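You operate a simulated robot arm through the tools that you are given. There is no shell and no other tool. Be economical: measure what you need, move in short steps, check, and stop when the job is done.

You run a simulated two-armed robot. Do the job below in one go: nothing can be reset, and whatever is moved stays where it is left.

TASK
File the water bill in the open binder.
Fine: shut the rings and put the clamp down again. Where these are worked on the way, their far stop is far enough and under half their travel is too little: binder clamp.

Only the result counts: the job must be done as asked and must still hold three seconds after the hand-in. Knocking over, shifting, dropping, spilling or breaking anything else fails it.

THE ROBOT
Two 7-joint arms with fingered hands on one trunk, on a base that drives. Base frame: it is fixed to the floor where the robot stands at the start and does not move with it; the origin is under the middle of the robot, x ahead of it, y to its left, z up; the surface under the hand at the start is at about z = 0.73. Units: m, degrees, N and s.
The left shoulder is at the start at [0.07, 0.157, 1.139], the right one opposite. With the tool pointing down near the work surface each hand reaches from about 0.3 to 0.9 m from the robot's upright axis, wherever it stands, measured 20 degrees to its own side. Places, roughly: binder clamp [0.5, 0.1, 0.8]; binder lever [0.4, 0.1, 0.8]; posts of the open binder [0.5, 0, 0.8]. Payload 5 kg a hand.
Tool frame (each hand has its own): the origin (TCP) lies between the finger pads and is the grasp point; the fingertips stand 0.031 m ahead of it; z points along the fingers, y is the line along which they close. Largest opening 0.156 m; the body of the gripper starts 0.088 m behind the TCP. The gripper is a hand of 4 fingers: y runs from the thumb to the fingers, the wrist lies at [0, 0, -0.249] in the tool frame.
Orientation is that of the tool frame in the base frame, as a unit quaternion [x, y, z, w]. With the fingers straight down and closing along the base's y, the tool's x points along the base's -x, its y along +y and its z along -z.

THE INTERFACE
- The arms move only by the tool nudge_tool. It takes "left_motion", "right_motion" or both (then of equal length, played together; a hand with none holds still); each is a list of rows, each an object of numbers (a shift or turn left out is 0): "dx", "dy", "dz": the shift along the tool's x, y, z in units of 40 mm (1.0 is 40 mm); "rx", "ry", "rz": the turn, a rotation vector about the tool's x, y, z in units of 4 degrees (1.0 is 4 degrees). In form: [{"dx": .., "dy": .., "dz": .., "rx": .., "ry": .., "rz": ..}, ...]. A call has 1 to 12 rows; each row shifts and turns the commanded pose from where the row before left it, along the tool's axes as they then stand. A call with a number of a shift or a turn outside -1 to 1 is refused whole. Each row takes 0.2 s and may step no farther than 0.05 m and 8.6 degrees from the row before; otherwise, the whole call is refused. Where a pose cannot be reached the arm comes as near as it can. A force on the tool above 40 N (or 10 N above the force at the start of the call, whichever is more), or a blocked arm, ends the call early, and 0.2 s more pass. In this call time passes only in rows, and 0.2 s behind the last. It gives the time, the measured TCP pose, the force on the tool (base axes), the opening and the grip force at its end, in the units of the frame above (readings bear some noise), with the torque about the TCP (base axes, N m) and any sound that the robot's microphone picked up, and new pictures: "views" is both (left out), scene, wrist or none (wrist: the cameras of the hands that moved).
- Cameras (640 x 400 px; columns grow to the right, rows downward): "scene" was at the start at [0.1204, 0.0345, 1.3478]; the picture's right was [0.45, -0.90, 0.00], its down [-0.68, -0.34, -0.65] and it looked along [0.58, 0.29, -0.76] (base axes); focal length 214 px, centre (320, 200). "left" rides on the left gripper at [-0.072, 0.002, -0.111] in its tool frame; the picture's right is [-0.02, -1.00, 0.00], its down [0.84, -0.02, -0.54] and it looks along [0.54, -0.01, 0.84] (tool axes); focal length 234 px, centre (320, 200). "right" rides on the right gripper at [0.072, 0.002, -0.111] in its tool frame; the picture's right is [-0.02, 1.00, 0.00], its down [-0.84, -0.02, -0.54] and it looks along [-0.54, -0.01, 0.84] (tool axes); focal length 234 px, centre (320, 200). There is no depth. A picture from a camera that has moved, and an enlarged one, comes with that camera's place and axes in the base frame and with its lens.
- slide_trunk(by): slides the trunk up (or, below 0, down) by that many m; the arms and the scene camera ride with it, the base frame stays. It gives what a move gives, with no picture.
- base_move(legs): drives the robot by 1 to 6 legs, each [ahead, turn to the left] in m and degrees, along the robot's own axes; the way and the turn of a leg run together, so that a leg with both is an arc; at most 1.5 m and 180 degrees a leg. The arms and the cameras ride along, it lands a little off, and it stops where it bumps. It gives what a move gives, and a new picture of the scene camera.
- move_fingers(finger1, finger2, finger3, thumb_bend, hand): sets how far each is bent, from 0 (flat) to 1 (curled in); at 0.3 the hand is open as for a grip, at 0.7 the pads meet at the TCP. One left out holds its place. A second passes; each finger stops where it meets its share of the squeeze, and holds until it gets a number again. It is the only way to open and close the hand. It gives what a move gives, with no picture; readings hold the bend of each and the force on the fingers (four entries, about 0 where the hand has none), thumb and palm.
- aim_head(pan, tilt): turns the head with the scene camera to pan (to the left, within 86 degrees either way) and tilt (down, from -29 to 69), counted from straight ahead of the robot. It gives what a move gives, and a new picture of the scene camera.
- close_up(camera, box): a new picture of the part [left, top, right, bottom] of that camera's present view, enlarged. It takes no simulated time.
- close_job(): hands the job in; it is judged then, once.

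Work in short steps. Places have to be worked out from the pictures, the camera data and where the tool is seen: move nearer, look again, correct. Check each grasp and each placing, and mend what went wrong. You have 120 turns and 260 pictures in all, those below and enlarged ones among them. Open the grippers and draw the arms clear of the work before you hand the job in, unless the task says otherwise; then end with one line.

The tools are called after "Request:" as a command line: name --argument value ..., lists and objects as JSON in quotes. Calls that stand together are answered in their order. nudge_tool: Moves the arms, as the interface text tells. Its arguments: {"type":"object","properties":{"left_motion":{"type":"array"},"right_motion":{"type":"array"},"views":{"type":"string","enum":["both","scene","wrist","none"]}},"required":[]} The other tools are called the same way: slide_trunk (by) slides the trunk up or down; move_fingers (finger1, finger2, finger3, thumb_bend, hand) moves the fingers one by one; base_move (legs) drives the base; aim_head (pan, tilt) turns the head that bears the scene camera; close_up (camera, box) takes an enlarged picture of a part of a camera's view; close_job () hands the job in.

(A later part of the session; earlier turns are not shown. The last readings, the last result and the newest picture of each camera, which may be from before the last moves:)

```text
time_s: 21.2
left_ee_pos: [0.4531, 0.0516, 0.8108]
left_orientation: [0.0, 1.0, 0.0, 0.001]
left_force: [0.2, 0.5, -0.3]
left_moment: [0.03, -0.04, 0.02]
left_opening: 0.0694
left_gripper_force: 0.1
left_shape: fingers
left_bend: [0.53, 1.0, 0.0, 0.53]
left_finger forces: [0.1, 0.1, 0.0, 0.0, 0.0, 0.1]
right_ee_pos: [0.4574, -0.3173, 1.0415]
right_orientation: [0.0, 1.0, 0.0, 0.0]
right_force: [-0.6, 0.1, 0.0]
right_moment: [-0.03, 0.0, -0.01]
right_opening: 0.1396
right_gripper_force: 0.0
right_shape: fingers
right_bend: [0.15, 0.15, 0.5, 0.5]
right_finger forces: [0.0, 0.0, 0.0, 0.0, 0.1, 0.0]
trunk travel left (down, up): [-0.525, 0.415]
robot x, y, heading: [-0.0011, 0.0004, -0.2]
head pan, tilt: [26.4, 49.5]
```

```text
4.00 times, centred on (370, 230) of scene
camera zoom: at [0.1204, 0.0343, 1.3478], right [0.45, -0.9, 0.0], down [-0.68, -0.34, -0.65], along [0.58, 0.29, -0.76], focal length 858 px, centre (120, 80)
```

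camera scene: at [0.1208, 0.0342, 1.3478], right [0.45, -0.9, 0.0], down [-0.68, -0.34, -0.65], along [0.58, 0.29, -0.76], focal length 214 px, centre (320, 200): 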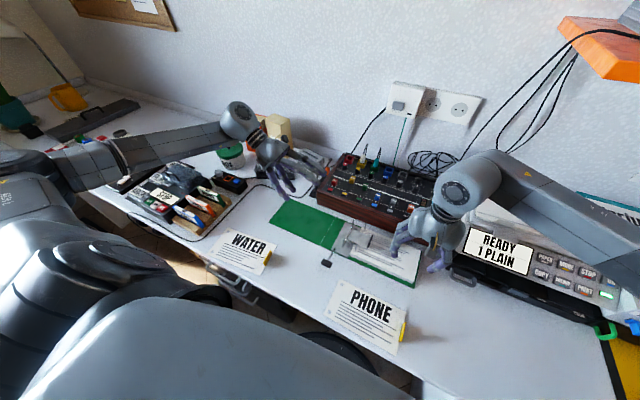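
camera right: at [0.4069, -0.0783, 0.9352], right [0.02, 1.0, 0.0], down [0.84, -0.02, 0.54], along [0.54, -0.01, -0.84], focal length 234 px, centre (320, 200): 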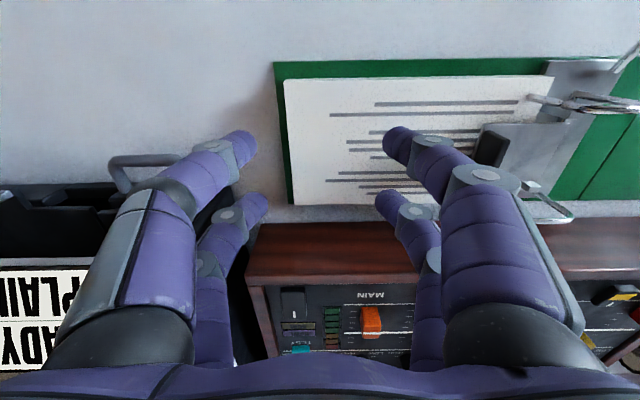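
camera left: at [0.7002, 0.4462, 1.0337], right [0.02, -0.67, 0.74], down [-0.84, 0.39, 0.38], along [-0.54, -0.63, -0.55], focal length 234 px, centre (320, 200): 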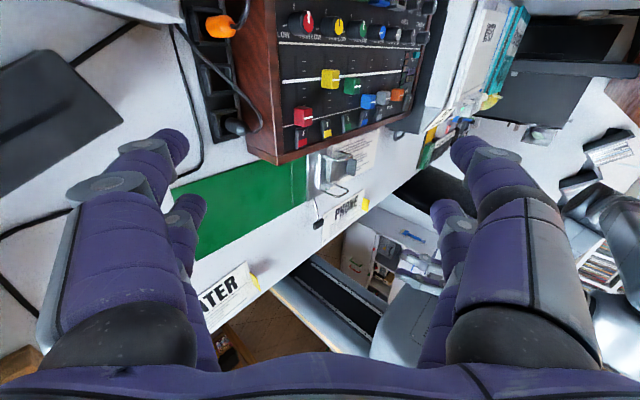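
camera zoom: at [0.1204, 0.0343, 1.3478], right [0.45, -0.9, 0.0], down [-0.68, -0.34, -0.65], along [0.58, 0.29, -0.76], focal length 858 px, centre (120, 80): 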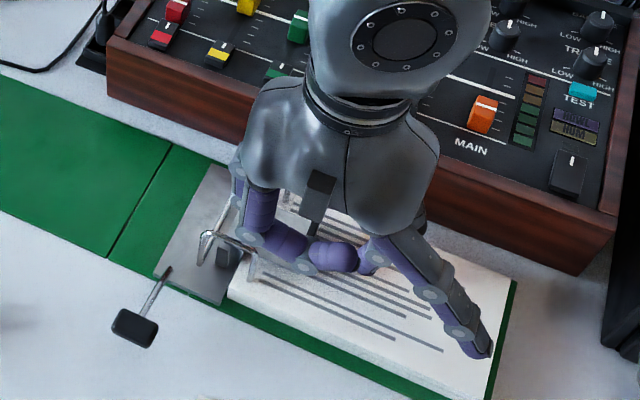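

Aligned on both axes. I go down 16 mm and close thumb and finger1 on the grip.

Request:
nudge_tool --left_motion '[{"dz": 0.2}, {"dz": 0.2}]' --views "none"

Request:
move_fingers --hand "left" --finger1 0.72 --thumb_bend 0.72

Request:
close_up --camera "left" --box '[160, 0, 480, 200]'

Request:
close_up --camera "scene" --box '[300, 180, 440, 280]'

```text
time_s: 21.8
left_ee_pos: [0.4526, 0.0529, 0.7984]
left_orientation: [0.001, 1.0, 0.0, 0.006]
left_force: [-1.8, 0.8, 40.5]
left_moment: [1.98, -0.7, 0.16]
left_opening: 0.0711
left_gripper_force: 21.0
left_shape: fingers
left_bend: [0.49, 1.0, 0.0, 0.53]
left_finger forces: [40.7, 0.0, 0.0, 0.0, 0.0, 0.0]
right_ee_pos: [0.4542, -0.3197, 1.0445]
right_orientation: [0.0, 1.0, 0.0, 0.002]
right_force: [-0.2, -0.2, 0.4]
right_moment: [0.02, 0.02, 0.0]
right_opening: 0.1402
right_gripper_force: 0.1
right_shape: fingers
right_bend: [0.15, 0.15, 0.5, 0.5]
right_finger forces: [0.0, 0.1, 0.1, 0.1, 0.0, 0.1]
trunk travel left (down, up): [-0.525, 0.415]
robot x, y, heading: [-0.0001, -0.0022, -0.0]
head pan, tilt: [26.4, 49.5]
```

```text
time_s: 22.8
left_ee_pos: [0.4509, 0.0514, 0.7976]
left_orientation: [-0.001, 1.0, -0.001, 0.004]
left_force: [3.7, 2.8, 49.1]
left_moment: [2.44, -1.06, -0.06]
left_opening: 0.0391
left_gripper_force: 26.4
left_shape: fingers
left_bend: [0.45, 1.0, 0.0, 0.71]
left_finger forces: [50.0, 0.0, 0.0, 0.0, 3.0, 0.1]
right_ee_pos: [0.4542, -0.3191, 1.0429]
right_orientation: [-0.001, 1.0, 0.0, 0.002]
right_force: [-0.2, 0.5, -0.4]
right_moment: [-0.02, -0.02, -0.02]
right_opening: 0.1397
right_gripper_force: 0.1
right_shape: fingers
right_bend: [0.15, 0.15, 0.5, 0.5]
right_finger forces: [0.0, 0.0, 0.0, 0.0, 0.1, 0.0]
trunk travel left (down, up): [-0.525, 0.415]
robot x, y, heading: [0.0036, -0.0006, -0.2]
head pan, tilt: [26.4, 49.5]
```

```text
2.00 times, centred on (320, 100) of left
camera zoom: at [0.5247, 0.0525, 0.9069], right [0.03, -1.0, 0.0], down [-0.84, -0.02, 0.54], along [-0.54, -0.01, -0.84], focal length 468 px, centre (320, 400)
```

zoom: 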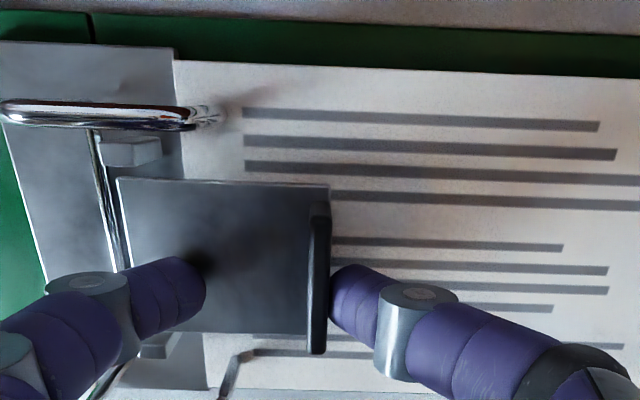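

```text
4.00 times, centred on (370, 230) of scene
camera zoom: at [0.1167, 0.0337, 1.3483], right [0.45, -0.9, 0.0], down [-0.68, -0.34, -0.65], along [0.58, 0.29, -0.76], focal length 858 px, centre (120, 80)
```

zoom: 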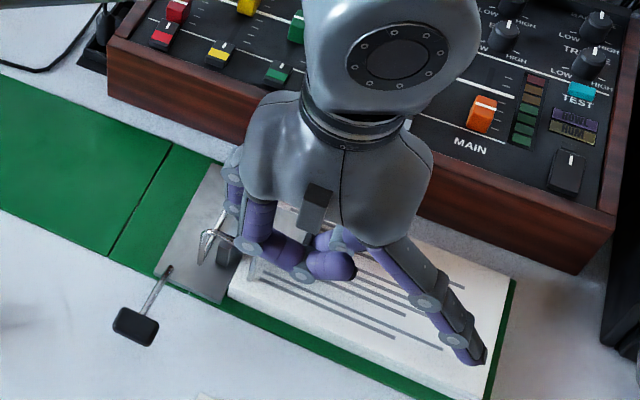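

Finger1's tip landed on the clamp plate (z≈0.768) with 40–50 N. I raise 6 mm to relieve it and close again.

Request:
nudge_tool --left_motion '[{"dz": -0.15}]' --views "none"

Request:
move_fingers --hand "left" --finger1 0.73 --thumb_bend 0.73

Request:
close_up --camera "left" --box '[160, 0, 480, 200]'

```text
time_s: 23.2
left_ee_pos: [0.4534, 0.0522, 0.7992]
left_orientation: [0.001, 1.0, 0.001, 0.0]
left_force: [7.3, -0.2, 20.2]
left_moment: [1.13, -0.71, -0.32]
left_opening: 0.0387
left_gripper_force: 13.6
left_shape: fingers
left_bend: [0.47, 1.0, 0.0, 0.7]
left_finger forces: [23.1, 0.0, 0.0, 0.0, 3.3, 0.0]
right_ee_pos: [0.4574, -0.3185, 1.0424]
right_orientation: [0.0, 1.0, 0.0, 0.0]
right_force: [0.8, -0.2, 0.5]
right_moment: [0.03, 0.0, 0.0]
right_opening: 0.1399
right_gripper_force: 0.1
right_shape: fingers
right_bend: [0.15, 0.15, 0.5, 0.5]
right_finger forces: [0.0, 0.0, 0.0, 0.0, 0.0, 0.0]
trunk travel left (down, up): [-0.525, 0.415]
robot x, y, heading: [0.0014, -0.002, -0.2]
head pan, tilt: [26.4, 49.5]
```

```text
time_s: 24.2
left_ee_pos: [0.4528, 0.0532, 0.8002]
left_orientation: [0.0, 1.0, 0.001, 0.0]
left_force: [-2.7, 1.1, 0.2]
left_moment: [0.0, 0.09, 0.04]
left_opening: 0.0061
left_gripper_force: 5.3
left_shape: fingers
left_bend: [0.71, 1.0, 0.0, 0.72]
left_finger forces: [5.7, 0.0, 0.1, 0.0, 4.2, 0.0]
right_ee_pos: [0.4566, -0.3184, 1.0414]
right_orientation: [0.001, 1.0, 0.0, -0.001]
right_force: [0.4, -0.2, 0.4]
right_moment: [0.0, -0.01, 0.0]
right_opening: 0.1399
right_gripper_force: 0.0
right_shape: fingers
right_bend: [0.15, 0.15, 0.5, 0.5]
right_finger forces: [0.0, 0.0, 0.0, 0.0, 0.1, 0.0]
trunk travel left (down, up): [-0.525, 0.415]
robot x, y, heading: [-0.0011, 0.0007, -0.0]
head pan, tilt: [26.4, 49.5]
```

```text
2.00 times, centred on (320, 100) of left
camera zoom: at [0.5254, 0.053, 0.9087], right [0.02, -1.0, 0.0], down [-0.84, -0.02, 0.54], along [-0.54, -0.01, -0.84], focal length 468 px, centre (320, 400)
```

zoom: 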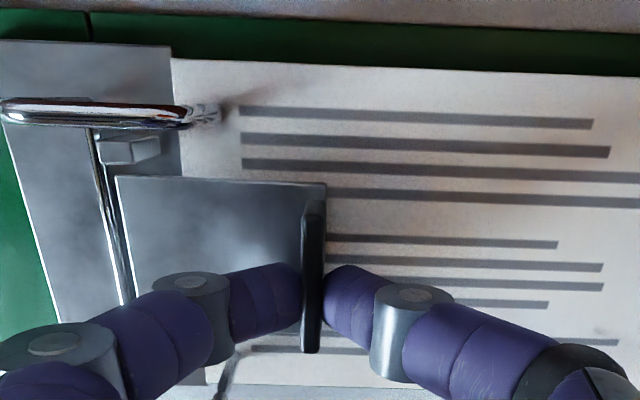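

The grip is pinched at ~5 N. The hinge is near y 0.113, z 0.765, so I swing the hand about it (4° per row), starting with 16°.

Request:
nudge_tool --left_motion '[{"rx": 1, "dy": 0.065, "dz": -0.103}, {"rx": 1, "dy": 0.065, "dz": -0.103}, {"rx": 1, "dy": 0.065, "dz": -0.103}, {"rx": 1, "dy": 0.065, "dz": -0.103}]' --views "none"

Request:
close_up --camera "left" --box '[160, 0, 480, 200]'

Request:
close_up --camera "scene" --box '[300, 180, 440, 280]'

```text
time_s: 25.2
left_ee_pos: [0.4528, 0.065, 0.8162]
left_orientation: [0.0, 0.99, -0.139, 0.001]
left_force: [-0.3, 2.7, 0.3]
left_moment: [0.08, 0.07, 0.04]
left_opening: 0.0058
left_gripper_force: 5.1
left_shape: fingers
left_bend: [0.71, 1.0, 0.0, 0.72]
left_finger forces: [6.6, 0.1, 0.0, 0.0, 3.7, 0.0]
right_ee_pos: [0.4581, -0.3178, 1.0424]
right_orientation: [-0.001, 1.0, -0.001, 0.0]
right_force: [-0.4, 0.4, 0.3]
right_moment: [0.01, -0.01, 0.02]
right_opening: 0.14
right_gripper_force: 0.1
right_shape: fingers
right_bend: [0.15, 0.15, 0.5, 0.5]
right_finger forces: [0.0, 0.0, 0.0, 0.0, 0.0, 0.1]
trunk travel left (down, up): [-0.525, 0.415]
robot x, y, heading: [0.0016, -0.0001, -0.2]
head pan, tilt: [26.4, 49.5]
```

```text
2.00 times, centred on (320, 100) of left
camera zoom: at [0.526, 0.0964, 0.9195], right [0.02, -0.96, 0.28], down [-0.84, 0.13, 0.53], along [-0.54, -0.24, -0.8], focal length 468 px, centre (320, 400)
```

zoom: 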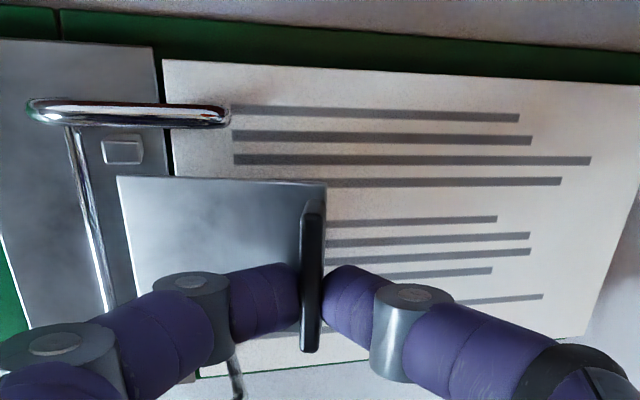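

```text
4.00 times, centred on (370, 230) of scene
camera zoom: at [0.12, 0.0352, 1.3478], right [0.45, -0.9, 0.0], down [-0.68, -0.34, -0.65], along [0.58, 0.29, -0.76], focal length 858 px, centre (120, 80)
```

zoom: 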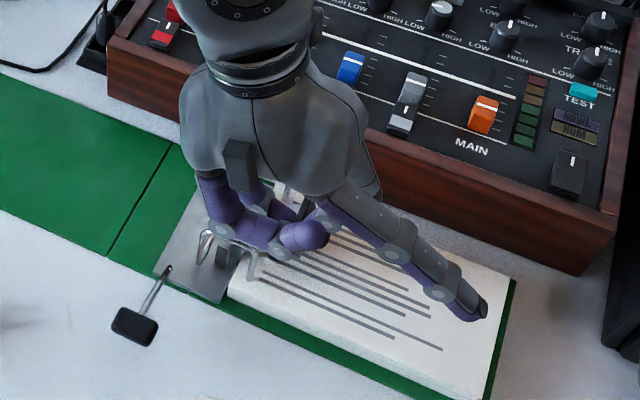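

The clamp is swinging with the hand and the binder is still. I continue 36° more.

Request:
nudge_tool --left_motion '[{"rx": 1, "dy": 0.065, "dz": -0.103}, {"rx": 1, "dy": 0.065, "dz": -0.103}, {"rx": 1, "dy": 0.065, "dz": -0.103}, {"rx": 1, "dy": 0.065, "dz": -0.103}, {"rx": 1, "dy": 0.065, "dz": -0.103}, {"rx": 1, "dy": 0.065, "dz": -0.103}, {"rx": 1, "dy": 0.065, "dz": -0.103}, {"rx": 1, "dy": 0.065, "dz": -0.103}, {"rx": 1, "dy": 0.065, "dz": -0.103}]' --views "none"

Request:
close_up --camera "left" --box '[160, 0, 480, 200]'

Request:
close_up --camera "scene" --box '[260, 150, 460, 290]'

```text
time_s: 27.2
left_ee_pos: [0.4524, 0.1036, 0.8329]
left_orientation: [0.0, 0.898, -0.439, 0.0]
left_force: [-1.0, 2.4, 0.1]
left_moment: [0.1, 0.1, 0.03]
left_opening: 0.0061
left_gripper_force: 4.9
left_shape: fingers
left_bend: [0.71, 1.0, 0.0, 0.72]
left_finger forces: [7.4, 0.1, 0.0, 0.0, 2.1, 0.0]
right_ee_pos: [0.4574, -0.3176, 1.0427]
right_orientation: [-0.001, 1.0, 0.0, -0.001]
right_force: [0.0, 0.1, -1.0]
right_moment: [0.01, 0.02, -0.01]
right_opening: 0.1397
right_gripper_force: 0.1
right_shape: fingers
right_bend: [0.15, 0.15, 0.5, 0.5]
right_finger forces: [0.0, 0.1, 0.0, 0.1, 0.0, 0.0]
trunk travel left (down, up): [-0.525, 0.415]
robot x, y, heading: [0.0012, 0.0003, -0.2]
head pan, tilt: [26.4, 49.5]
```

```text
2.00 times, centred on (320, 100) of left
camera zoom: at [0.5261, 0.1908, 0.8984], right [0.02, -0.61, 0.79], down [-0.84, 0.42, 0.35], along [-0.54, -0.67, -0.51], focal length 468 px, centre (320, 400)
```

zoom: 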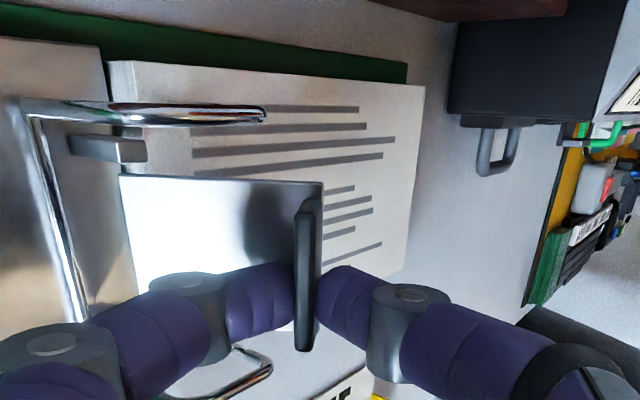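

```text
2.86 times, centred on (360, 220) of scene
camera zoom: at [0.1205, 0.0351, 1.3477], right [0.45, -0.9, 0.0], down [-0.68, -0.34, -0.65], along [0.58, 0.29, -0.76], focal length 613 px, centre (206, 143)
```

zoom: 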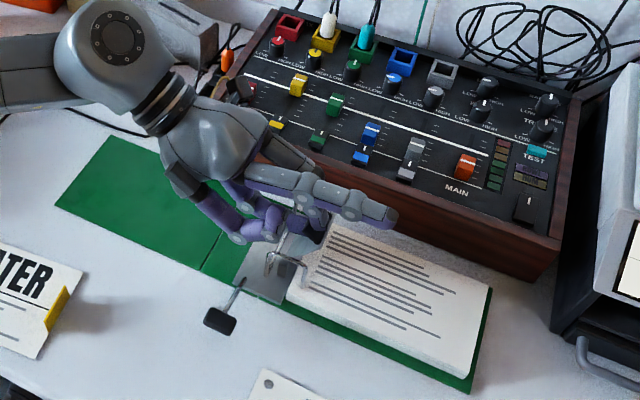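

At 52° with low force. I go on another 28° in smaller batches.

Request:
nudge_tool --left_motion '[{"rx": 1, "dy": 0.065, "dz": -0.103}, {"rx": 1, "dy": 0.065, "dz": -0.103}, {"rx": 1, "dy": 0.065, "dz": -0.103}, {"rx": 1, "dy": 0.065, "dz": -0.103}, {"rx": 1, "dy": 0.065, "dz": -0.103}, {"rx": 1, "dy": 0.065, "dz": -0.103}, {"rx": 1, "dy": 0.065, "dz": -0.103}]' --views "none"

Request:
close_up --camera "left" --box '[160, 0, 480, 200]'

Request:
close_up --camera "scene" --box '[260, 150, 460, 290]'

```text
time_s: 28.8
left_ee_pos: [0.4536, 0.1382, 0.83]
left_orientation: [-0.001, 0.766, -0.643, 0.0]
left_force: [-0.6, -1.3, -0.3]
left_moment: [0.15, 0.19, -0.03]
left_opening: 0.0066
left_gripper_force: 4.9
left_shape: fingers
left_bend: [0.64, 1.0, 0.0, 0.72]
left_finger forces: [8.4, 0.1, 0.0, 0.1, 1.1, 0.0]
right_ee_pos: [0.4581, -0.318, 1.0417]
right_orientation: [0.0, 1.0, 0.001, 0.0]
right_force: [-0.2, -0.7, -0.5]
right_moment: [-0.01, 0.01, 0.01]
right_opening: 0.1397
right_gripper_force: 0.1
right_shape: fingers
right_bend: [0.15, 0.15, 0.5, 0.5]
right_finger forces: [0.1, 0.0, 0.0, 0.0, 0.0, 0.1]
trunk travel left (down, up): [-0.525, 0.415]
robot x, y, heading: [0.0043, 0.0021, 0.3]
head pan, tilt: [26.4, 49.5]
```

```text
2.00 times, centred on (320, 100) of left
camera zoom: at [0.5268, 0.2462, 0.8453], right [0.02, -0.17, 0.98], down [-0.84, 0.53, 0.11], along [-0.54, -0.83, -0.13], focal length 468 px, centre (320, 400)
```

zoom: 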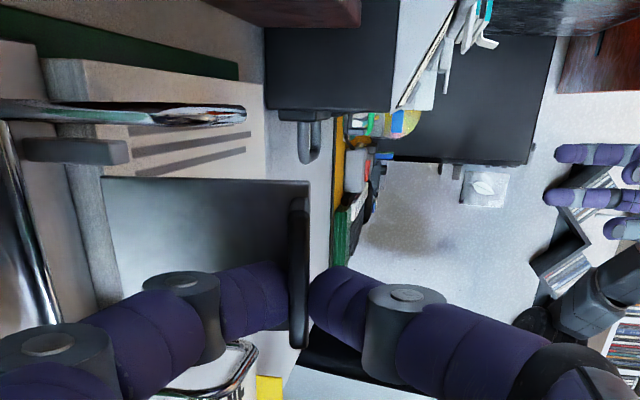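

```text
2.86 times, centred on (360, 220) of scene
camera zoom: at [0.1209, 0.0348, 1.3477], right [0.45, -0.9, 0.0], down [-0.68, -0.34, -0.65], along [0.58, 0.29, -0.76], focal length 613 px, centre (206, 143)
```

zoom: 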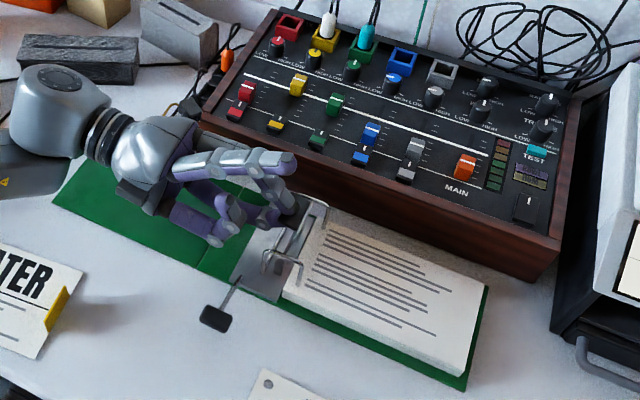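

Clamp stands at ~80° (well past half). I release by opening thumb and finger1 slightly and see whether it stays.

Request:
move_fingers --hand "left" --finger1 0.6 --thumb_bend 0.5

Request:
close_up --camera "left" --box '[160, 0, 480, 200]'

```text
time_s: 29.8
left_ee_pos: [0.4531, 0.1373, 0.8304]
left_orientation: [0.0, 0.766, -0.643, 0.0]
left_force: [0.7, 1.3, 0.4]
left_moment: [0.0, -0.02, 0.01]
left_opening: 0.0606
left_gripper_force: 0.7
left_shape: fingers
left_bend: [0.6, 1.0, 0.0, 0.5]
left_finger forces: [0.4, 0.0, 0.0, 0.0, 0.0, 0.0]
right_ee_pos: [0.4588, -0.3182, 1.0424]
right_orientation: [-0.001, 1.0, 0.0, 0.0]
right_force: [0.6, -0.3, 0.3]
right_moment: [0.01, 0.01, 0.02]
right_opening: 0.14
right_gripper_force: 0.0
right_shape: fingers
right_bend: [0.15, 0.15, 0.5, 0.5]
right_finger forces: [0.0, 0.1, 0.0, 0.0, 0.0, 0.1]
trunk travel left (down, up): [-0.525, 0.415]
robot x, y, heading: [0.0008, 0.0002, -0.3]
head pan, tilt: [26.4, 49.5]
```

```text
2.00 times, centred on (320, 100) of left
camera zoom: at [0.5262, 0.2456, 0.8457], right [0.02, -0.17, 0.98], down [-0.84, 0.53, 0.11], along [-0.54, -0.83, -0.13], focal length 468 px, centre (320, 400)
```

zoom: 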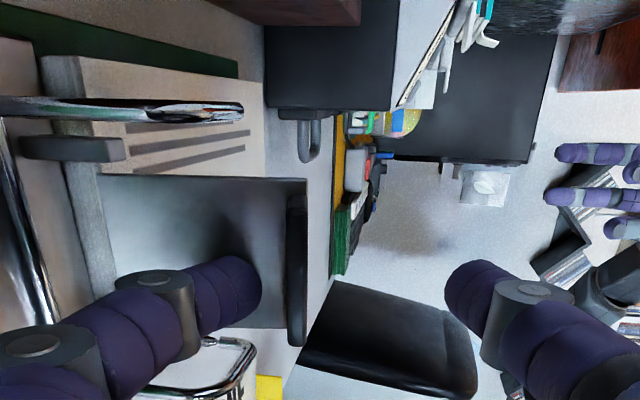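

It stays up by friction. I back the left hand out along its fingers toward +y, then rise and turn it upright.

Request:
nudge_tool --left_motion '[{"dz": -0.7}, {"dz": -1}, {"dz": -1}, {"dz": -0.3, "dy": -0.7}, {"dy": -0.8, "rx": -1}, {"dy": -0.6, "rx": -1}, {"rx": -1}, {"rx": -1}, {"rx": -1}, {"rx": -1}, {"rx": -1}, {"rx": -1}]' --views "none"

Request:
nudge_tool --left_motion '[{"rx": -1, "dx": 0.3}, {"rx": -1, "dx": 0.3}, {"rx": -1, "dx": 0.3}, {"rx": -1, "dx": 0.3}, {"rx": -1, "dx": 0.3}, {"rx": -1, "dx": 0.3}, {"rx": -1}, {"rx": -1}, {"rx": -1}, {"rx": -1}, {"rx": -1}, {"rx": -1}]' --views "none"

Request:
close_up --camera "left" --box '[0, 0, 640, 400]'

Request:
close_up --camera "scene" --box '[300, 200, 420, 290]'

```text
time_s: 32.4
left_ee_pos: [0.453, 0.2393, 0.9341]
left_orientation: [-0.001, 0.914, -0.405, 0.0]
left_force: [-0.7, 0.8, 0.3]
left_moment: [-0.03, -0.01, -0.02]
left_opening: 0.061
left_gripper_force: 0.0
left_shape: fingers
left_bend: [0.6, 1.0, 0.0, 0.5]
left_finger forces: [0.0, 0.0, 0.0, 0.1, 0.1, 0.1]
right_ee_pos: [0.4583, -0.3195, 1.0423]
right_orientation: [0.0, 1.0, 0.0, 0.0]
right_force: [-0.4, -0.1, 0.5]
right_moment: [-0.03, -0.01, 0.02]
right_opening: 0.1399
right_gripper_force: 0.0
right_shape: fingers
right_bend: [0.15, 0.15, 0.5, 0.5]
right_finger forces: [0.0, 0.0, 0.0, 0.0, 0.0, 0.0]
trunk travel left (down, up): [-0.525, 0.415]
robot x, y, heading: [0.0, 0.0045, -0.0]
head pan, tilt: [26.4, 49.5]
```

```text
time_s: 35.0
left_ee_pos: [0.3815, 0.238, 0.933]
left_orientation: [0.001, 1.0, 0.001, -0.001]
left_force: [0.3, 0.1, -0.5]
left_moment: [0.04, -0.01, 0.01]
left_opening: 0.0611
left_gripper_force: 0.1
left_shape: fingers
left_bend: [0.6, 1.0, 0.0, 0.5]
left_finger forces: [0.0, 0.0, 0.0, 0.0, 0.1, 0.0]
right_ee_pos: [0.4574, -0.3202, 1.0417]
right_orientation: [0.0, 1.0, 0.001, 0.0]
right_force: [0.0, 0.2, -0.7]
right_moment: [0.03, 0.01, -0.01]
right_opening: 0.1396
right_gripper_force: 0.0
right_shape: fingers
right_bend: [0.15, 0.15, 0.5, 0.5]
right_finger forces: [0.0, 0.0, 0.0, 0.1, 0.1, 0.0]
trunk travel left (down, up): [-0.525, 0.415]
robot x, y, heading: [-0.0032, -0.002, -0.2]
head pan, tilt: [26.4, 49.5]
```

```text
1.00 times, centred on (320, 200) of left (not enlarged: the box is as wide or as high as the picture)
camera zoom: at [0.454, 0.2381, 1.042], right [0.02, -1.0, 0.0], down [-0.84, -0.02, 0.54], along [-0.54, -0.01, -0.84], focal length 234 px, centre (320, 200)
```

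zoom: 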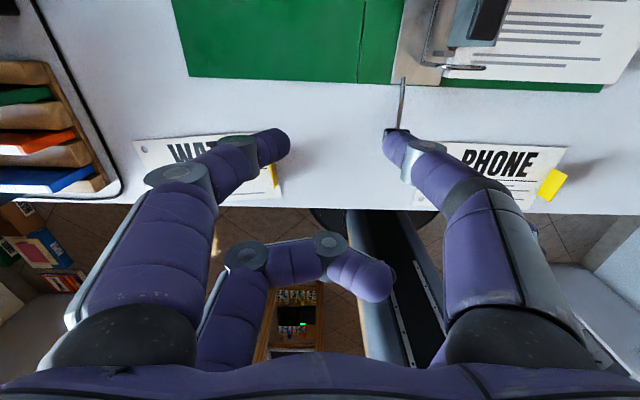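

```text
4.44 times, centred on (360, 245) of scene
camera zoom: at [0.1205, 0.033, 1.3477], right [0.45, -0.9, 0.0], down [-0.68, -0.34, -0.65], along [0.58, 0.29, -0.76], focal length 953 px, centre (142, 0)
```

zoom: 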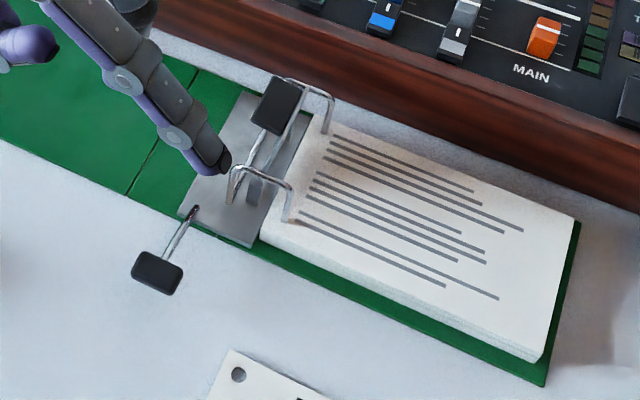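

The clamp stays upright and the lever tip is at (0.366, 0.145, 0.757). I move the left hand's thumb/finger1 pair above it.

Request:
nudge_tool --left_motion '[{"dx": 0.5, "dy": -0.6}, {"dx": 0.5, "dy": -0.6}, {"dy": -0.6}, {"dy": -0.53}, {"dz": 1}, {"dz": 1}, {"dz": 0.6}]' --views "none"

Request:
move_fingers --hand "left" --finger1 0.53 --thumb_bend 0.53

Request:
close_up --camera "left" --box '[160, 0, 480, 200]'

Request:
close_up --camera "scene" --box '[260, 190, 420, 290]'

```text
time_s: 36.6
left_ee_pos: [0.3404, 0.145, 0.8277]
left_orientation: [0.001, 1.0, -0.001, 0.0]
left_force: [0.4, -0.2, -1.0]
left_moment: [0.01, 0.05, 0.02]
left_opening: 0.061
left_gripper_force: 0.0
left_shape: fingers
left_bend: [0.6, 1.0, 0.0, 0.5]
left_finger forces: [0.1, 0.0, 0.0, 0.0, 0.0, 0.0]
right_ee_pos: [0.4577, -0.3181, 1.0414]
right_orientation: [-0.001, 1.0, 0.0, 0.0]
right_force: [0.6, 0.2, 0.4]
right_moment: [0.02, 0.02, 0.0]
right_opening: 0.1401
right_gripper_force: 0.0
right_shape: fingers
right_bend: [0.15, 0.15, 0.5, 0.5]
right_finger forces: [0.0, 0.1, 0.0, 0.1, 0.0, 0.0]
trunk travel left (down, up): [-0.525, 0.415]
robot x, y, heading: [0.0005, 0.003, 0.2]
head pan, tilt: [26.4, 49.5]
```

```text
time_s: 37.6
left_ee_pos: [0.3407, 0.1465, 0.8291]
left_orientation: [0.0, 1.0, 0.0, 0.0]
left_force: [0.1, 0.0, -0.9]
left_moment: [0.01, 0.0, 0.01]
left_opening: 0.0692
left_gripper_force: 0.1
left_shape: fingers
left_bend: [0.53, 1.0, 0.0, 0.53]
left_finger forces: [0.1, 0.1, 0.0, 0.0, 0.0, 0.0]
right_ee_pos: [0.4585, -0.3181, 1.042]
right_orientation: [0.0, 1.0, 0.0, 0.0]
right_force: [-0.1, -0.2, -0.2]
right_moment: [-0.01, -0.02, -0.03]
right_opening: 0.14
right_gripper_force: 0.1
right_shape: fingers
right_bend: [0.15, 0.15, 0.5, 0.5]
right_finger forces: [0.0, 0.0, 0.0, 0.0, 0.1, 0.0]
trunk travel left (down, up): [-0.525, 0.415]
robot x, y, heading: [-0.0008, -0.0011, -0.2]
head pan, tilt: [26.4, 49.5]
```

```text
2.00 times, centred on (320, 100) of left
camera zoom: at [0.414, 0.1458, 0.9379], right [0.02, -1.0, 0.0], down [-0.84, -0.02, 0.54], along [-0.54, -0.01, -0.84], focal length 468 px, centre (320, 400)
```

zoom: 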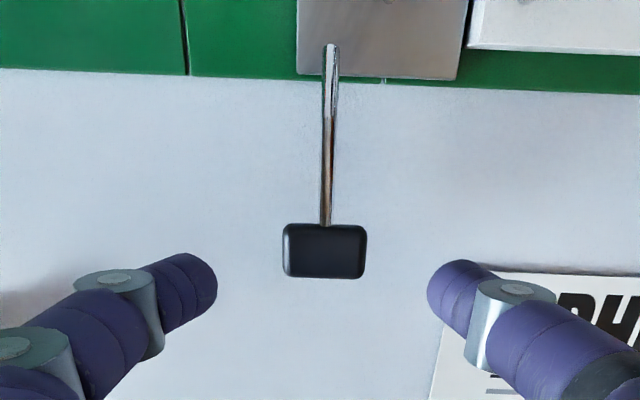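

```text
4.00 times, centred on (340, 240) of scene
camera zoom: at [0.1203, 0.0344, 1.3478], right [0.45, -0.9, 0.0], down [-0.68, -0.34, -0.65], along [0.58, 0.29, -0.76], focal length 858 px, centre (240, 40)
```

zoom: 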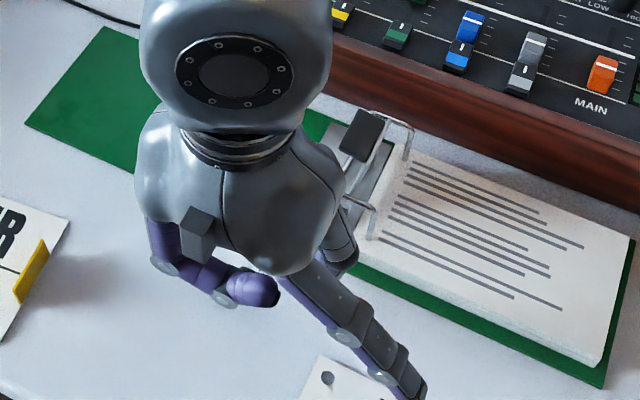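

Aligned with the 33 mm wide lever knob, but flat finger3 hangs over the PHONE bill. I swap: curl finger3 and open finger2 on the free side.

Request:
move_fingers --hand "left" --finger2 0.15

Request:
move_fingers --hand "left" --finger3 1.0

Request:
nudge_tool --left_motion '[{"dz": 0.5}, {"dz": 0.5}, {"dz": 0.3}]' --views "none"

Request:
close_up --camera "left" --box '[160, 0, 480, 200]'

Request:
close_up --camera "scene" --box '[220, 170, 420, 310]'

```text
time_s: 38.6
left_ee_pos: [0.3407, 0.1462, 0.829]
left_orientation: [0.001, 1.0, 0.0, 0.0]
left_force: [0.4, 0.2, 0.4]
left_moment: [-0.01, 0.0, -0.01]
left_opening: 0.0689
left_gripper_force: 0.2
left_shape: fingers
left_bend: [0.53, 0.15, 0.0, 0.53]
left_finger forces: [0.1, 0.0, 0.0, 0.0, 0.1, 0.1]
right_ee_pos: [0.458, -0.3186, 1.0419]
right_orientation: [0.0, 1.0, 0.001, 0.001]
right_force: [0.5, -0.4, 0.2]
right_moment: [0.02, -0.01, -0.02]
right_opening: 0.1401
right_gripper_force: 0.1
right_shape: fingers
right_bend: [0.15, 0.15, 0.5, 0.5]
right_finger forces: [0.0, 0.1, 0.1, 0.2, 0.0, 0.1]
trunk travel left (down, up): [-0.525, 0.415]
robot x, y, heading: [-0.0009, -0.0012, -0.1]
head pan, tilt: [26.4, 49.5]
```

```text
time_s: 39.6
left_ee_pos: [0.3415, 0.1462, 0.8299]
left_orientation: [0.0, 1.0, 0.001, 0.0]
left_force: [0.1, 0.4, -0.2]
left_moment: [0.01, 0.02, 0.01]
left_opening: 0.0689
left_gripper_force: 0.0
left_shape: fingers
left_bend: [0.53, 0.15, 1.0, 0.53]
left_finger forces: [0.1, 0.0, 0.1, 0.0, 0.0, 0.0]
right_ee_pos: [0.4579, -0.3183, 1.0415]
right_orientation: [0.0, 1.0, 0.0, 0.0]
right_force: [0.6, -0.1, -0.9]
right_moment: [-0.02, -0.01, -0.02]
right_opening: 0.1396
right_gripper_force: 0.1
right_shape: fingers
right_bend: [0.15, 0.15, 0.5, 0.5]
right_finger forces: [0.0, 0.0, 0.1, 0.0, 0.0, 0.2]
trunk travel left (down, up): [-0.525, 0.415]
robot x, y, heading: [0.0024, -0.0026, -0.0]
head pan, tilt: [26.4, 49.5]
```

```text
time_s: 40.4
left_ee_pos: [0.3406, 0.1455, 0.7785]
left_orientation: [0.0, 1.0, 0.0, -0.001]
left_force: [0.3, 1.0, 0.0]
left_moment: [-0.02, -0.02, 0.0]
left_opening: 0.0688
left_gripper_force: 0.0
left_shape: fingers
left_bend: [0.53, 0.15, 1.0, 0.53]
left_finger forces: [0.0, 0.0, 0.1, 0.1, 0.0, 0.0]
right_ee_pos: [0.4568, -0.319, 1.0416]
right_orientation: [-0.001, 1.0, 0.0, 0.0]
right_force: [0.3, 0.2, 0.1]
right_moment: [0.01, 0.04, 0.04]
right_opening: 0.1397
right_gripper_force: 0.1
right_shape: fingers
right_bend: [0.15, 0.15, 0.5, 0.5]
right_finger forces: [0.0, 0.0, 0.0, 0.1, 0.1, 0.1]
trunk travel left (down, up): [-0.525, 0.415]
robot x, y, heading: [-0.0015, -0.001, 0.2]
head pan, tilt: [26.4, 49.5]
```

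```text
2.00 times, centred on (320, 100) of left
camera zoom: at [0.4146, 0.1455, 0.8861], right [0.02, -1.0, 0.0], down [-0.84, -0.02, 0.54], along [-0.54, -0.01, -0.84], focal length 468 px, centre (320, 400)
```

zoom: 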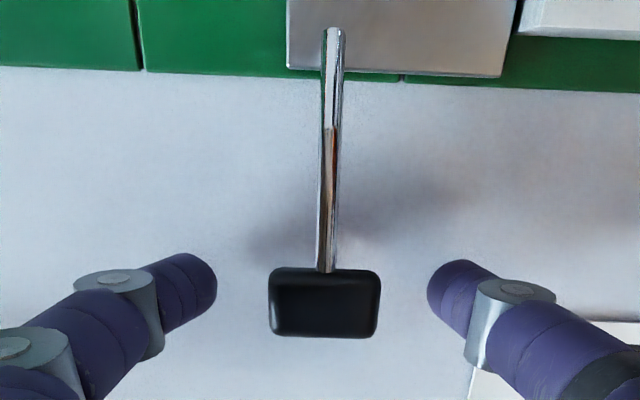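

```text
2.86 times, centred on (320, 240) of scene
camera zoom: at [0.1206, 0.0344, 1.3478], right [0.45, -0.9, 0.0], down [-0.68, -0.34, -0.65], along [0.58, 0.29, -0.76], focal length 613 px, centre (320, 86)
```

zoom: 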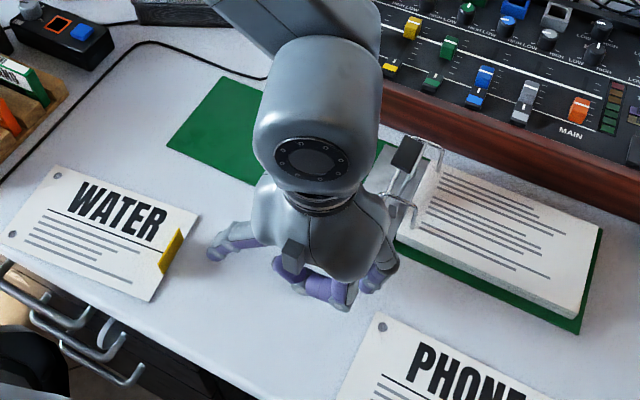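

Digits and knob agree at x≈0.37. I close thumb and finger1 on the knob.

Request:
move_fingers --hand "left" --finger1 0.7 --thumb_bend 0.7

Request:
close_up --camera "left" --box '[160, 0, 480, 200]'

```text
time_s: 41.4
left_ee_pos: [0.3415, 0.1439, 0.7784]
left_orientation: [0.0, 1.0, 0.0, 0.001]
left_force: [2.2, -2.5, -0.3]
left_moment: [-0.06, 0.0, -0.06]
left_opening: 0.0284
left_gripper_force: 7.0
left_shape: fingers
left_bend: [0.63, 0.15, 1.0, 0.66]
left_finger forces: [5.9, 0.0, 0.1, 0.1, 9.3, 0.1]
right_ee_pos: [0.4565, -0.3187, 1.0427]
right_orientation: [0.0, 1.0, 0.0, 0.0]
right_force: [-0.1, 1.0, 0.0]
right_moment: [0.0, -0.01, 0.01]
right_opening: 0.1398
right_gripper_force: 0.0
right_shape: fingers
right_bend: [0.15, 0.15, 0.5, 0.5]
right_finger forces: [0.0, 0.0, 0.0, 0.0, 0.0, 0.1]
trunk travel left (down, up): [-0.525, 0.415]
robot x, y, heading: [-0.0027, 0.0037, -0.1]
head pan, tilt: [26.4, 49.5]
```

```text
2.00 times, centred on (320, 100) of left
camera zoom: at [0.4144, 0.1452, 0.8863], right [0.02, -1.0, 0.0], down [-0.84, -0.02, 0.54], along [-0.54, -0.01, -0.84], focal length 468 px, centre (320, 400)
```

zoom: 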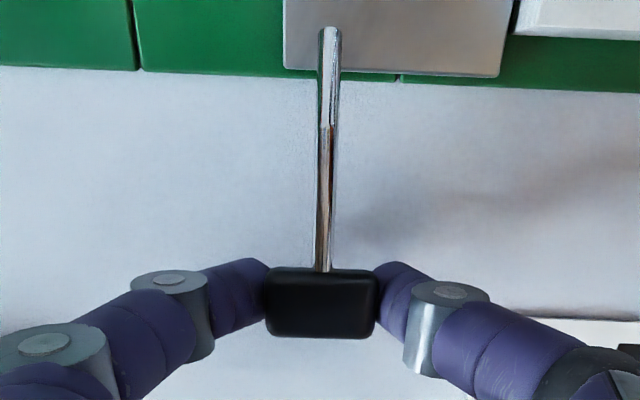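

Knob held at ~7 N. I test lifting by 10 mm.

Request:
nudge_tool --left_motion '[{"dz": -0.12}, {"dz": -0.13}]' --views "none"

Request:
close_up --camera "left" --box '[160, 0, 480, 200]'

Request:
close_up --camera "scene" --box '[330, 190, 430, 260]'

```text
time_s: 42.0
left_ee_pos: [0.34, 0.1451, 0.7875]
left_orientation: [0.0, 1.0, 0.001, 0.0]
left_force: [2.3, -1.1, -0.3]
left_moment: [-0.02, -0.04, -0.01]
left_opening: 0.028
left_gripper_force: 7.6
left_shape: fingers
left_bend: [0.63, 0.15, 1.0, 0.66]
left_finger forces: [6.7, 0.1, 0.0, 0.0, 8.3, 0.1]
right_ee_pos: [0.4568, -0.3182, 1.042]
right_orientation: [0.0, 1.0, 0.0, 0.0]
right_force: [-0.6, -0.4, -0.2]
right_moment: [0.0, 0.06, 0.02]
right_opening: 0.1402
right_gripper_force: 0.0
right_shape: fingers
right_bend: [0.15, 0.15, 0.5, 0.5]
right_finger forces: [0.0, 0.0, 0.1, 0.0, 0.0, 0.0]
trunk travel left (down, up): [-0.525, 0.415]
robot x, y, heading: [0.0018, -0.0004, 0.1]
head pan, tilt: [26.4, 49.5]
```

```text
2.00 times, centred on (320, 100) of left
camera zoom: at [0.4142, 0.1457, 0.8963], right [0.02, -1.0, 0.0], down [-0.84, -0.02, 0.54], along [-0.54, -0.01, -0.84], focal length 468 px, centre (320, 400)
```

zoom: 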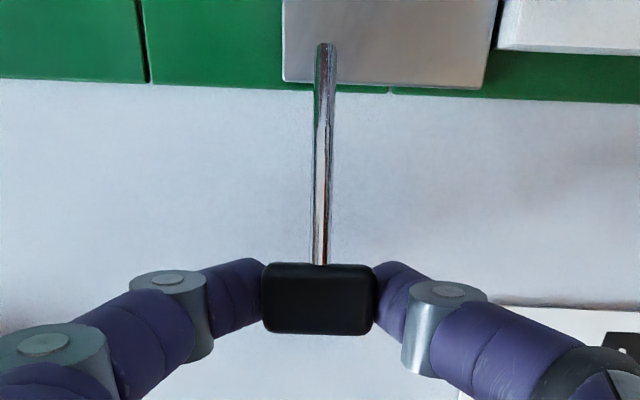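

```text
5.71 times, centred on (380, 225) of scene
camera zoom: at [0.1205, 0.0343, 1.3478], right [0.45, -0.9, 0.0], down [-0.68, -0.34, -0.65], along [0.58, 0.29, -0.76], focal length 1226 px, centre (-23, 57)
```

zoom: 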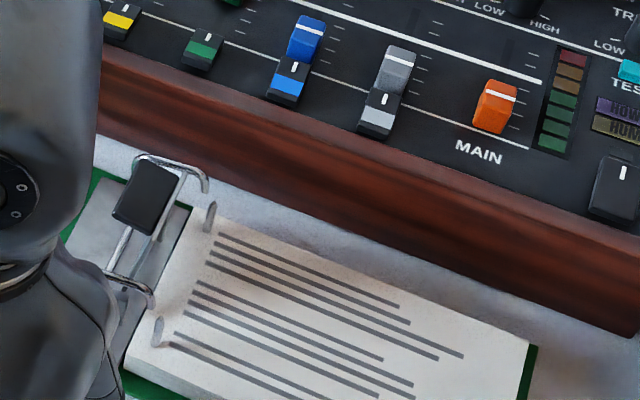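

The knob lifts freely and the arches swing away from the short posts. I continue along the arc about the pivot near x 0.43.

Request:
nudge_tool --left_motion '[{"dx": -0.063, "dz": -0.225}, {"dx": -0.11, "dz": -0.237}, {"dx": -0.15, "dz": -0.215}, {"dx": -0.185, "dz": -0.185}]' --views "none"

Request:
close_up --camera "left" --box '[160, 0, 480, 200]'

Request:
close_up --camera "scene" --box '[330, 190, 430, 260]'

```text
time_s: 43.0
left_ee_pos: [0.3606, 0.1459, 0.8218]
left_orientation: [0.0, 1.0, 0.001, -0.001]
left_force: [0.0, 0.7, 0.4]
left_moment: [0.02, 0.0, 0.0]
left_opening: 0.0047
left_gripper_force: 0.0
left_shape: fingers
left_bend: [0.7, 0.15, 1.0, 0.7]
left_finger forces: [0.0, 0.0, 0.1, 0.1, 0.1, 0.1]
right_ee_pos: [0.4571, -0.3181, 1.0423]
right_orientation: [0.0, 1.0, 0.001, -0.001]
right_force: [0.0, -0.1, -0.1]
right_moment: [0.02, 0.02, -0.02]
right_opening: 0.14
right_gripper_force: 0.0
right_shape: fingers
right_bend: [0.15, 0.15, 0.5, 0.5]
right_finger forces: [0.1, 0.0, 0.1, 0.0, 0.0, 0.0]
trunk travel left (down, up): [-0.525, 0.415]
robot x, y, heading: [-0.003, 0.0047, 0.2]
head pan, tilt: [26.4, 49.5]
```

```text
2.00 times, centred on (320, 100) of left
camera zoom: at [0.4341, 0.1461, 0.931], right [0.02, -1.0, 0.0], down [-0.84, -0.02, 0.54], along [-0.54, -0.01, -0.84], focal length 468 px, centre (320, 400)
```

zoom: 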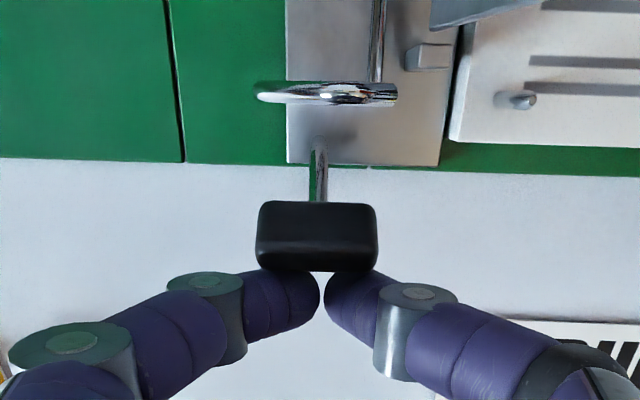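

```text
5.71 times, centred on (380, 225) of scene
camera zoom: at [0.1204, 0.0344, 1.3478], right [0.45, -0.9, 0.0], down [-0.68, -0.34, -0.65], along [0.58, 0.29, -0.76], focal length 1226 px, centre (-23, 57)
```

zoom: 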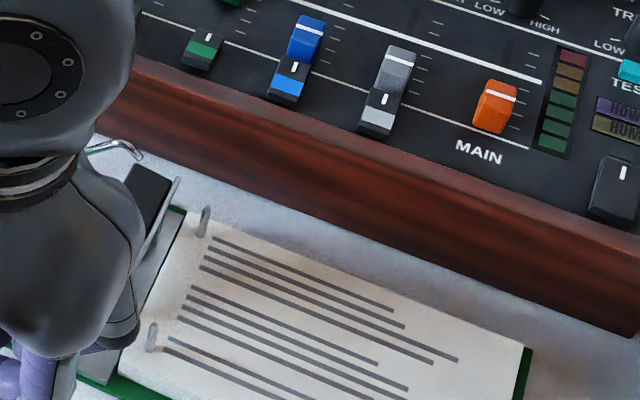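

The fingers slipped off behind the knob, but the arches now lie open to +y, clear of the short posts, and the lever stays. I withdraw the left hand up and look at the water bill closely.

Request:
nudge_tool --left_motion '[{"dx": 0.5}, {"dx": 0.3, "dz": -0.7}, {"dz": -1}, {"dz": -1, "dy": 0.5}, {"dy": 1}, {"dy": 1}, {"dy": 1}, {"dx": -1}, {"dx": -1}, {"dx": -0.5}]' --views "none"

Request:
close_up --camera "left" --box '[160, 0, 480, 200]'

Request:
close_up --camera "scene" --box '[200, 200, 300, 280]'

Request:
close_up --camera "scene" --box '[300, 190, 430, 270]'

```text
time_s: 45.2
left_ee_pos: [0.4301, 0.2857, 0.9297]
left_orientation: [-0.001, 1.0, 0.001, 0.001]
left_force: [1.1, -0.3, -0.6]
left_moment: [0.0, 0.06, 0.0]
left_opening: 0.0046
left_gripper_force: 0.1
left_shape: fingers
left_bend: [0.7, 0.15, 1.0, 0.7]
left_finger forces: [0.1, 0.0, 0.1, 0.0, 0.1, 0.0]
right_ee_pos: [0.4585, -0.3179, 1.0417]
right_orientation: [0.0, 1.0, 0.0, -0.001]
right_force: [1.4, -0.4, -0.5]
right_moment: [0.02, 0.05, 0.0]
right_opening: 0.1396
right_gripper_force: 0.0
right_shape: fingers
right_bend: [0.15, 0.15, 0.5, 0.5]
right_finger forces: [0.1, 0.0, 0.0, 0.0, 0.1, 0.0]
trunk travel left (down, up): [-0.525, 0.415]
robot x, y, heading: [-0.0015, 0.002, -0.0]
head pan, tilt: [26.4, 49.5]
```

```text
2.00 times, centred on (320, 100) of left
camera zoom: at [0.5033, 0.2857, 1.0383], right [0.03, -1.0, 0.0], down [-0.84, -0.02, 0.55], along [-0.55, -0.01, -0.84], focal length 468 px, centre (320, 400)
```

zoom: 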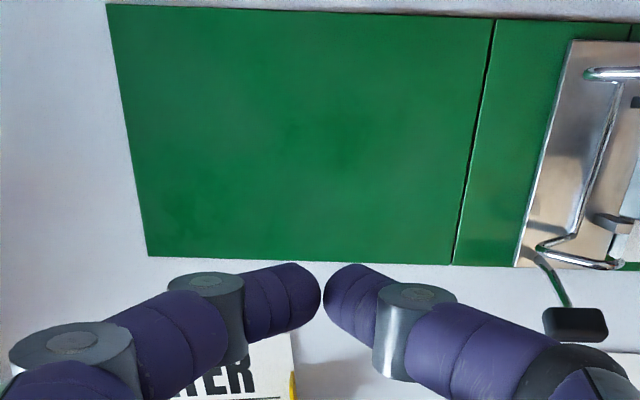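

```text
5.00 times, centred on (250, 240) of scene
camera zoom: at [0.1214, 0.0347, 1.3476], right [0.45, -0.9, 0.0], down [-0.68, -0.34, -0.65], along [0.58, 0.29, -0.76], focal length 1072 px, centre (670, 0)
```

zoom: 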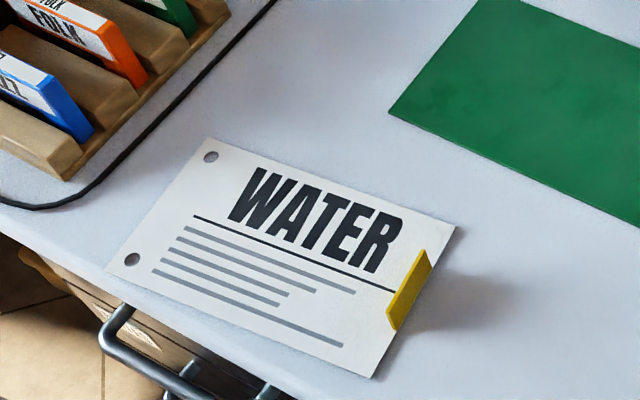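

```text
4.92 times, centred on (365, 230) of scene
camera zoom: at [0.1214, 0.0347, 1.3476], right [0.45, -0.9, 0.0], down [-0.68, -0.34, -0.65], along [0.58, 0.29, -0.76], focal length 1056 px, centre (98, 52)
```

zoom: 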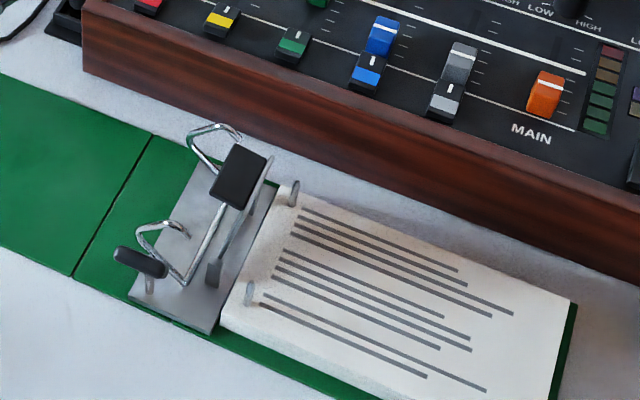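

Rings are open and both posts free: about (0.517, 0.087) and (0.437, 0.0875). The bill's tab stands at about (0.308, 0.304), its holes near (0.328, 0.482) and (0.248, 0.476), so the bill is yawed ~5°. I bring the left hand over the tab.

Request:
move_fingers --hand "left" --finger1 0.5 --finger2 0.5 --finger3 0.5 --thumb_bend 0.5

Request:
nudge_tool --left_motion '[{"dx": 0.9, "dy": 0.2}, {"dx": 0.9, "dy": 0.25}, {"dx": 0.9}, {"dx": 0.9}, {"rz": -0.6, "dz": 0.5}, {"rz": -0.6, "dz": 0.7}]' --views "none"

Request:
close_up --camera "left" --box '[120, 0, 520, 250]'

Request:
close_up --camera "scene" --box '[180, 160, 340, 300]'

```text
time_s: 46.2
left_ee_pos: [0.4296, 0.2841, 0.9304]
left_orientation: [0.0, 1.0, 0.0, 0.0]
left_force: [1.0, 0.1, 0.1]
left_moment: [0.0, 0.01, 0.0]
left_opening: 0.0802
left_gripper_force: 0.1
left_shape: fingers
left_bend: [0.5, 0.5, 0.5, 0.5]
left_finger forces: [0.1, 0.1, 0.1, 0.0, 0.0, 0.0]
right_ee_pos: [0.4571, -0.3188, 1.0422]
right_orientation: [0.0, 1.0, 0.0, 0.001]
right_force: [-0.5, 0.0, 0.0]
right_moment: [-0.01, -0.01, -0.02]
right_opening: 0.1396
right_gripper_force: 0.1
right_shape: fingers
right_bend: [0.15, 0.15, 0.5, 0.5]
right_finger forces: [0.0, 0.0, 0.0, 0.0, 0.0, 0.0]
trunk travel left (down, up): [-0.525, 0.415]
robot x, y, heading: [-0.0017, -0.0033, 0.2]
head pan, tilt: [26.4, 49.5]
```

```text
time_s: 47.6
left_ee_pos: [0.32, 0.3032, 0.8811]
left_orientation: [-0.043, 0.999, 0.0, 0.0]
left_force: [-0.7, 0.5, -0.3]
left_moment: [-0.02, 0.0, 0.01]
left_opening: 0.081
left_gripper_force: 0.2
left_shape: fingers
left_bend: [0.5, 0.5, 0.5, 0.5]
left_finger forces: [0.0, 0.1, 0.0, 0.0, 0.0, 0.1]
left hand out of reach, approached as far as the arm can: row 4
right_ee_pos: [0.4574, -0.3183, 1.0415]
right_orientation: [0.0, 1.0, 0.0, 0.0]
right_force: [-0.3, -0.4, 0.1]
right_moment: [0.01, -0.03, -0.03]
right_opening: 0.14
right_gripper_force: 0.0
right_shape: fingers
right_bend: [0.15, 0.15, 0.5, 0.5]
right_finger forces: [0.0, 0.0, 0.0, 0.1, 0.1, 0.0]
trunk travel left (down, up): [-0.525, 0.415]
robot x, y, heading: [-0.0039, -0.0021, -0.0]
head pan, tilt: [26.4, 49.5]
```

```text
1.60 times, centred on (320, 125) of left
camera zoom: at [0.3938, 0.3103, 0.9901], right [0.11, -0.99, 0.0], down [-0.83, -0.09, 0.54], along [-0.54, -0.06, -0.84], focal length 375 px, centre (320, 320)
```

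zoom: 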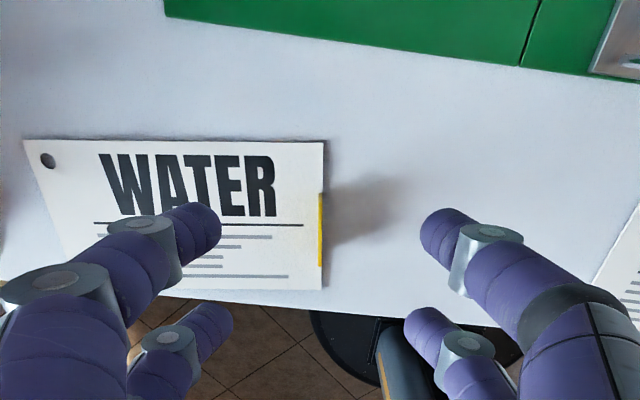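

```text
2.86 times, centred on (260, 230) of scene
camera zoom: at [0.1202, 0.0345, 1.3478], right [0.45, -0.9, 0.0], down [-0.68, -0.34, -0.65], along [0.58, 0.29, -0.76], focal length 613 px, centre (491, 114)
```

zoom: 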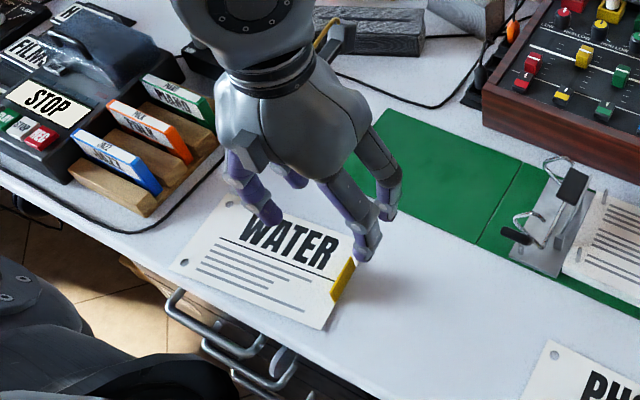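

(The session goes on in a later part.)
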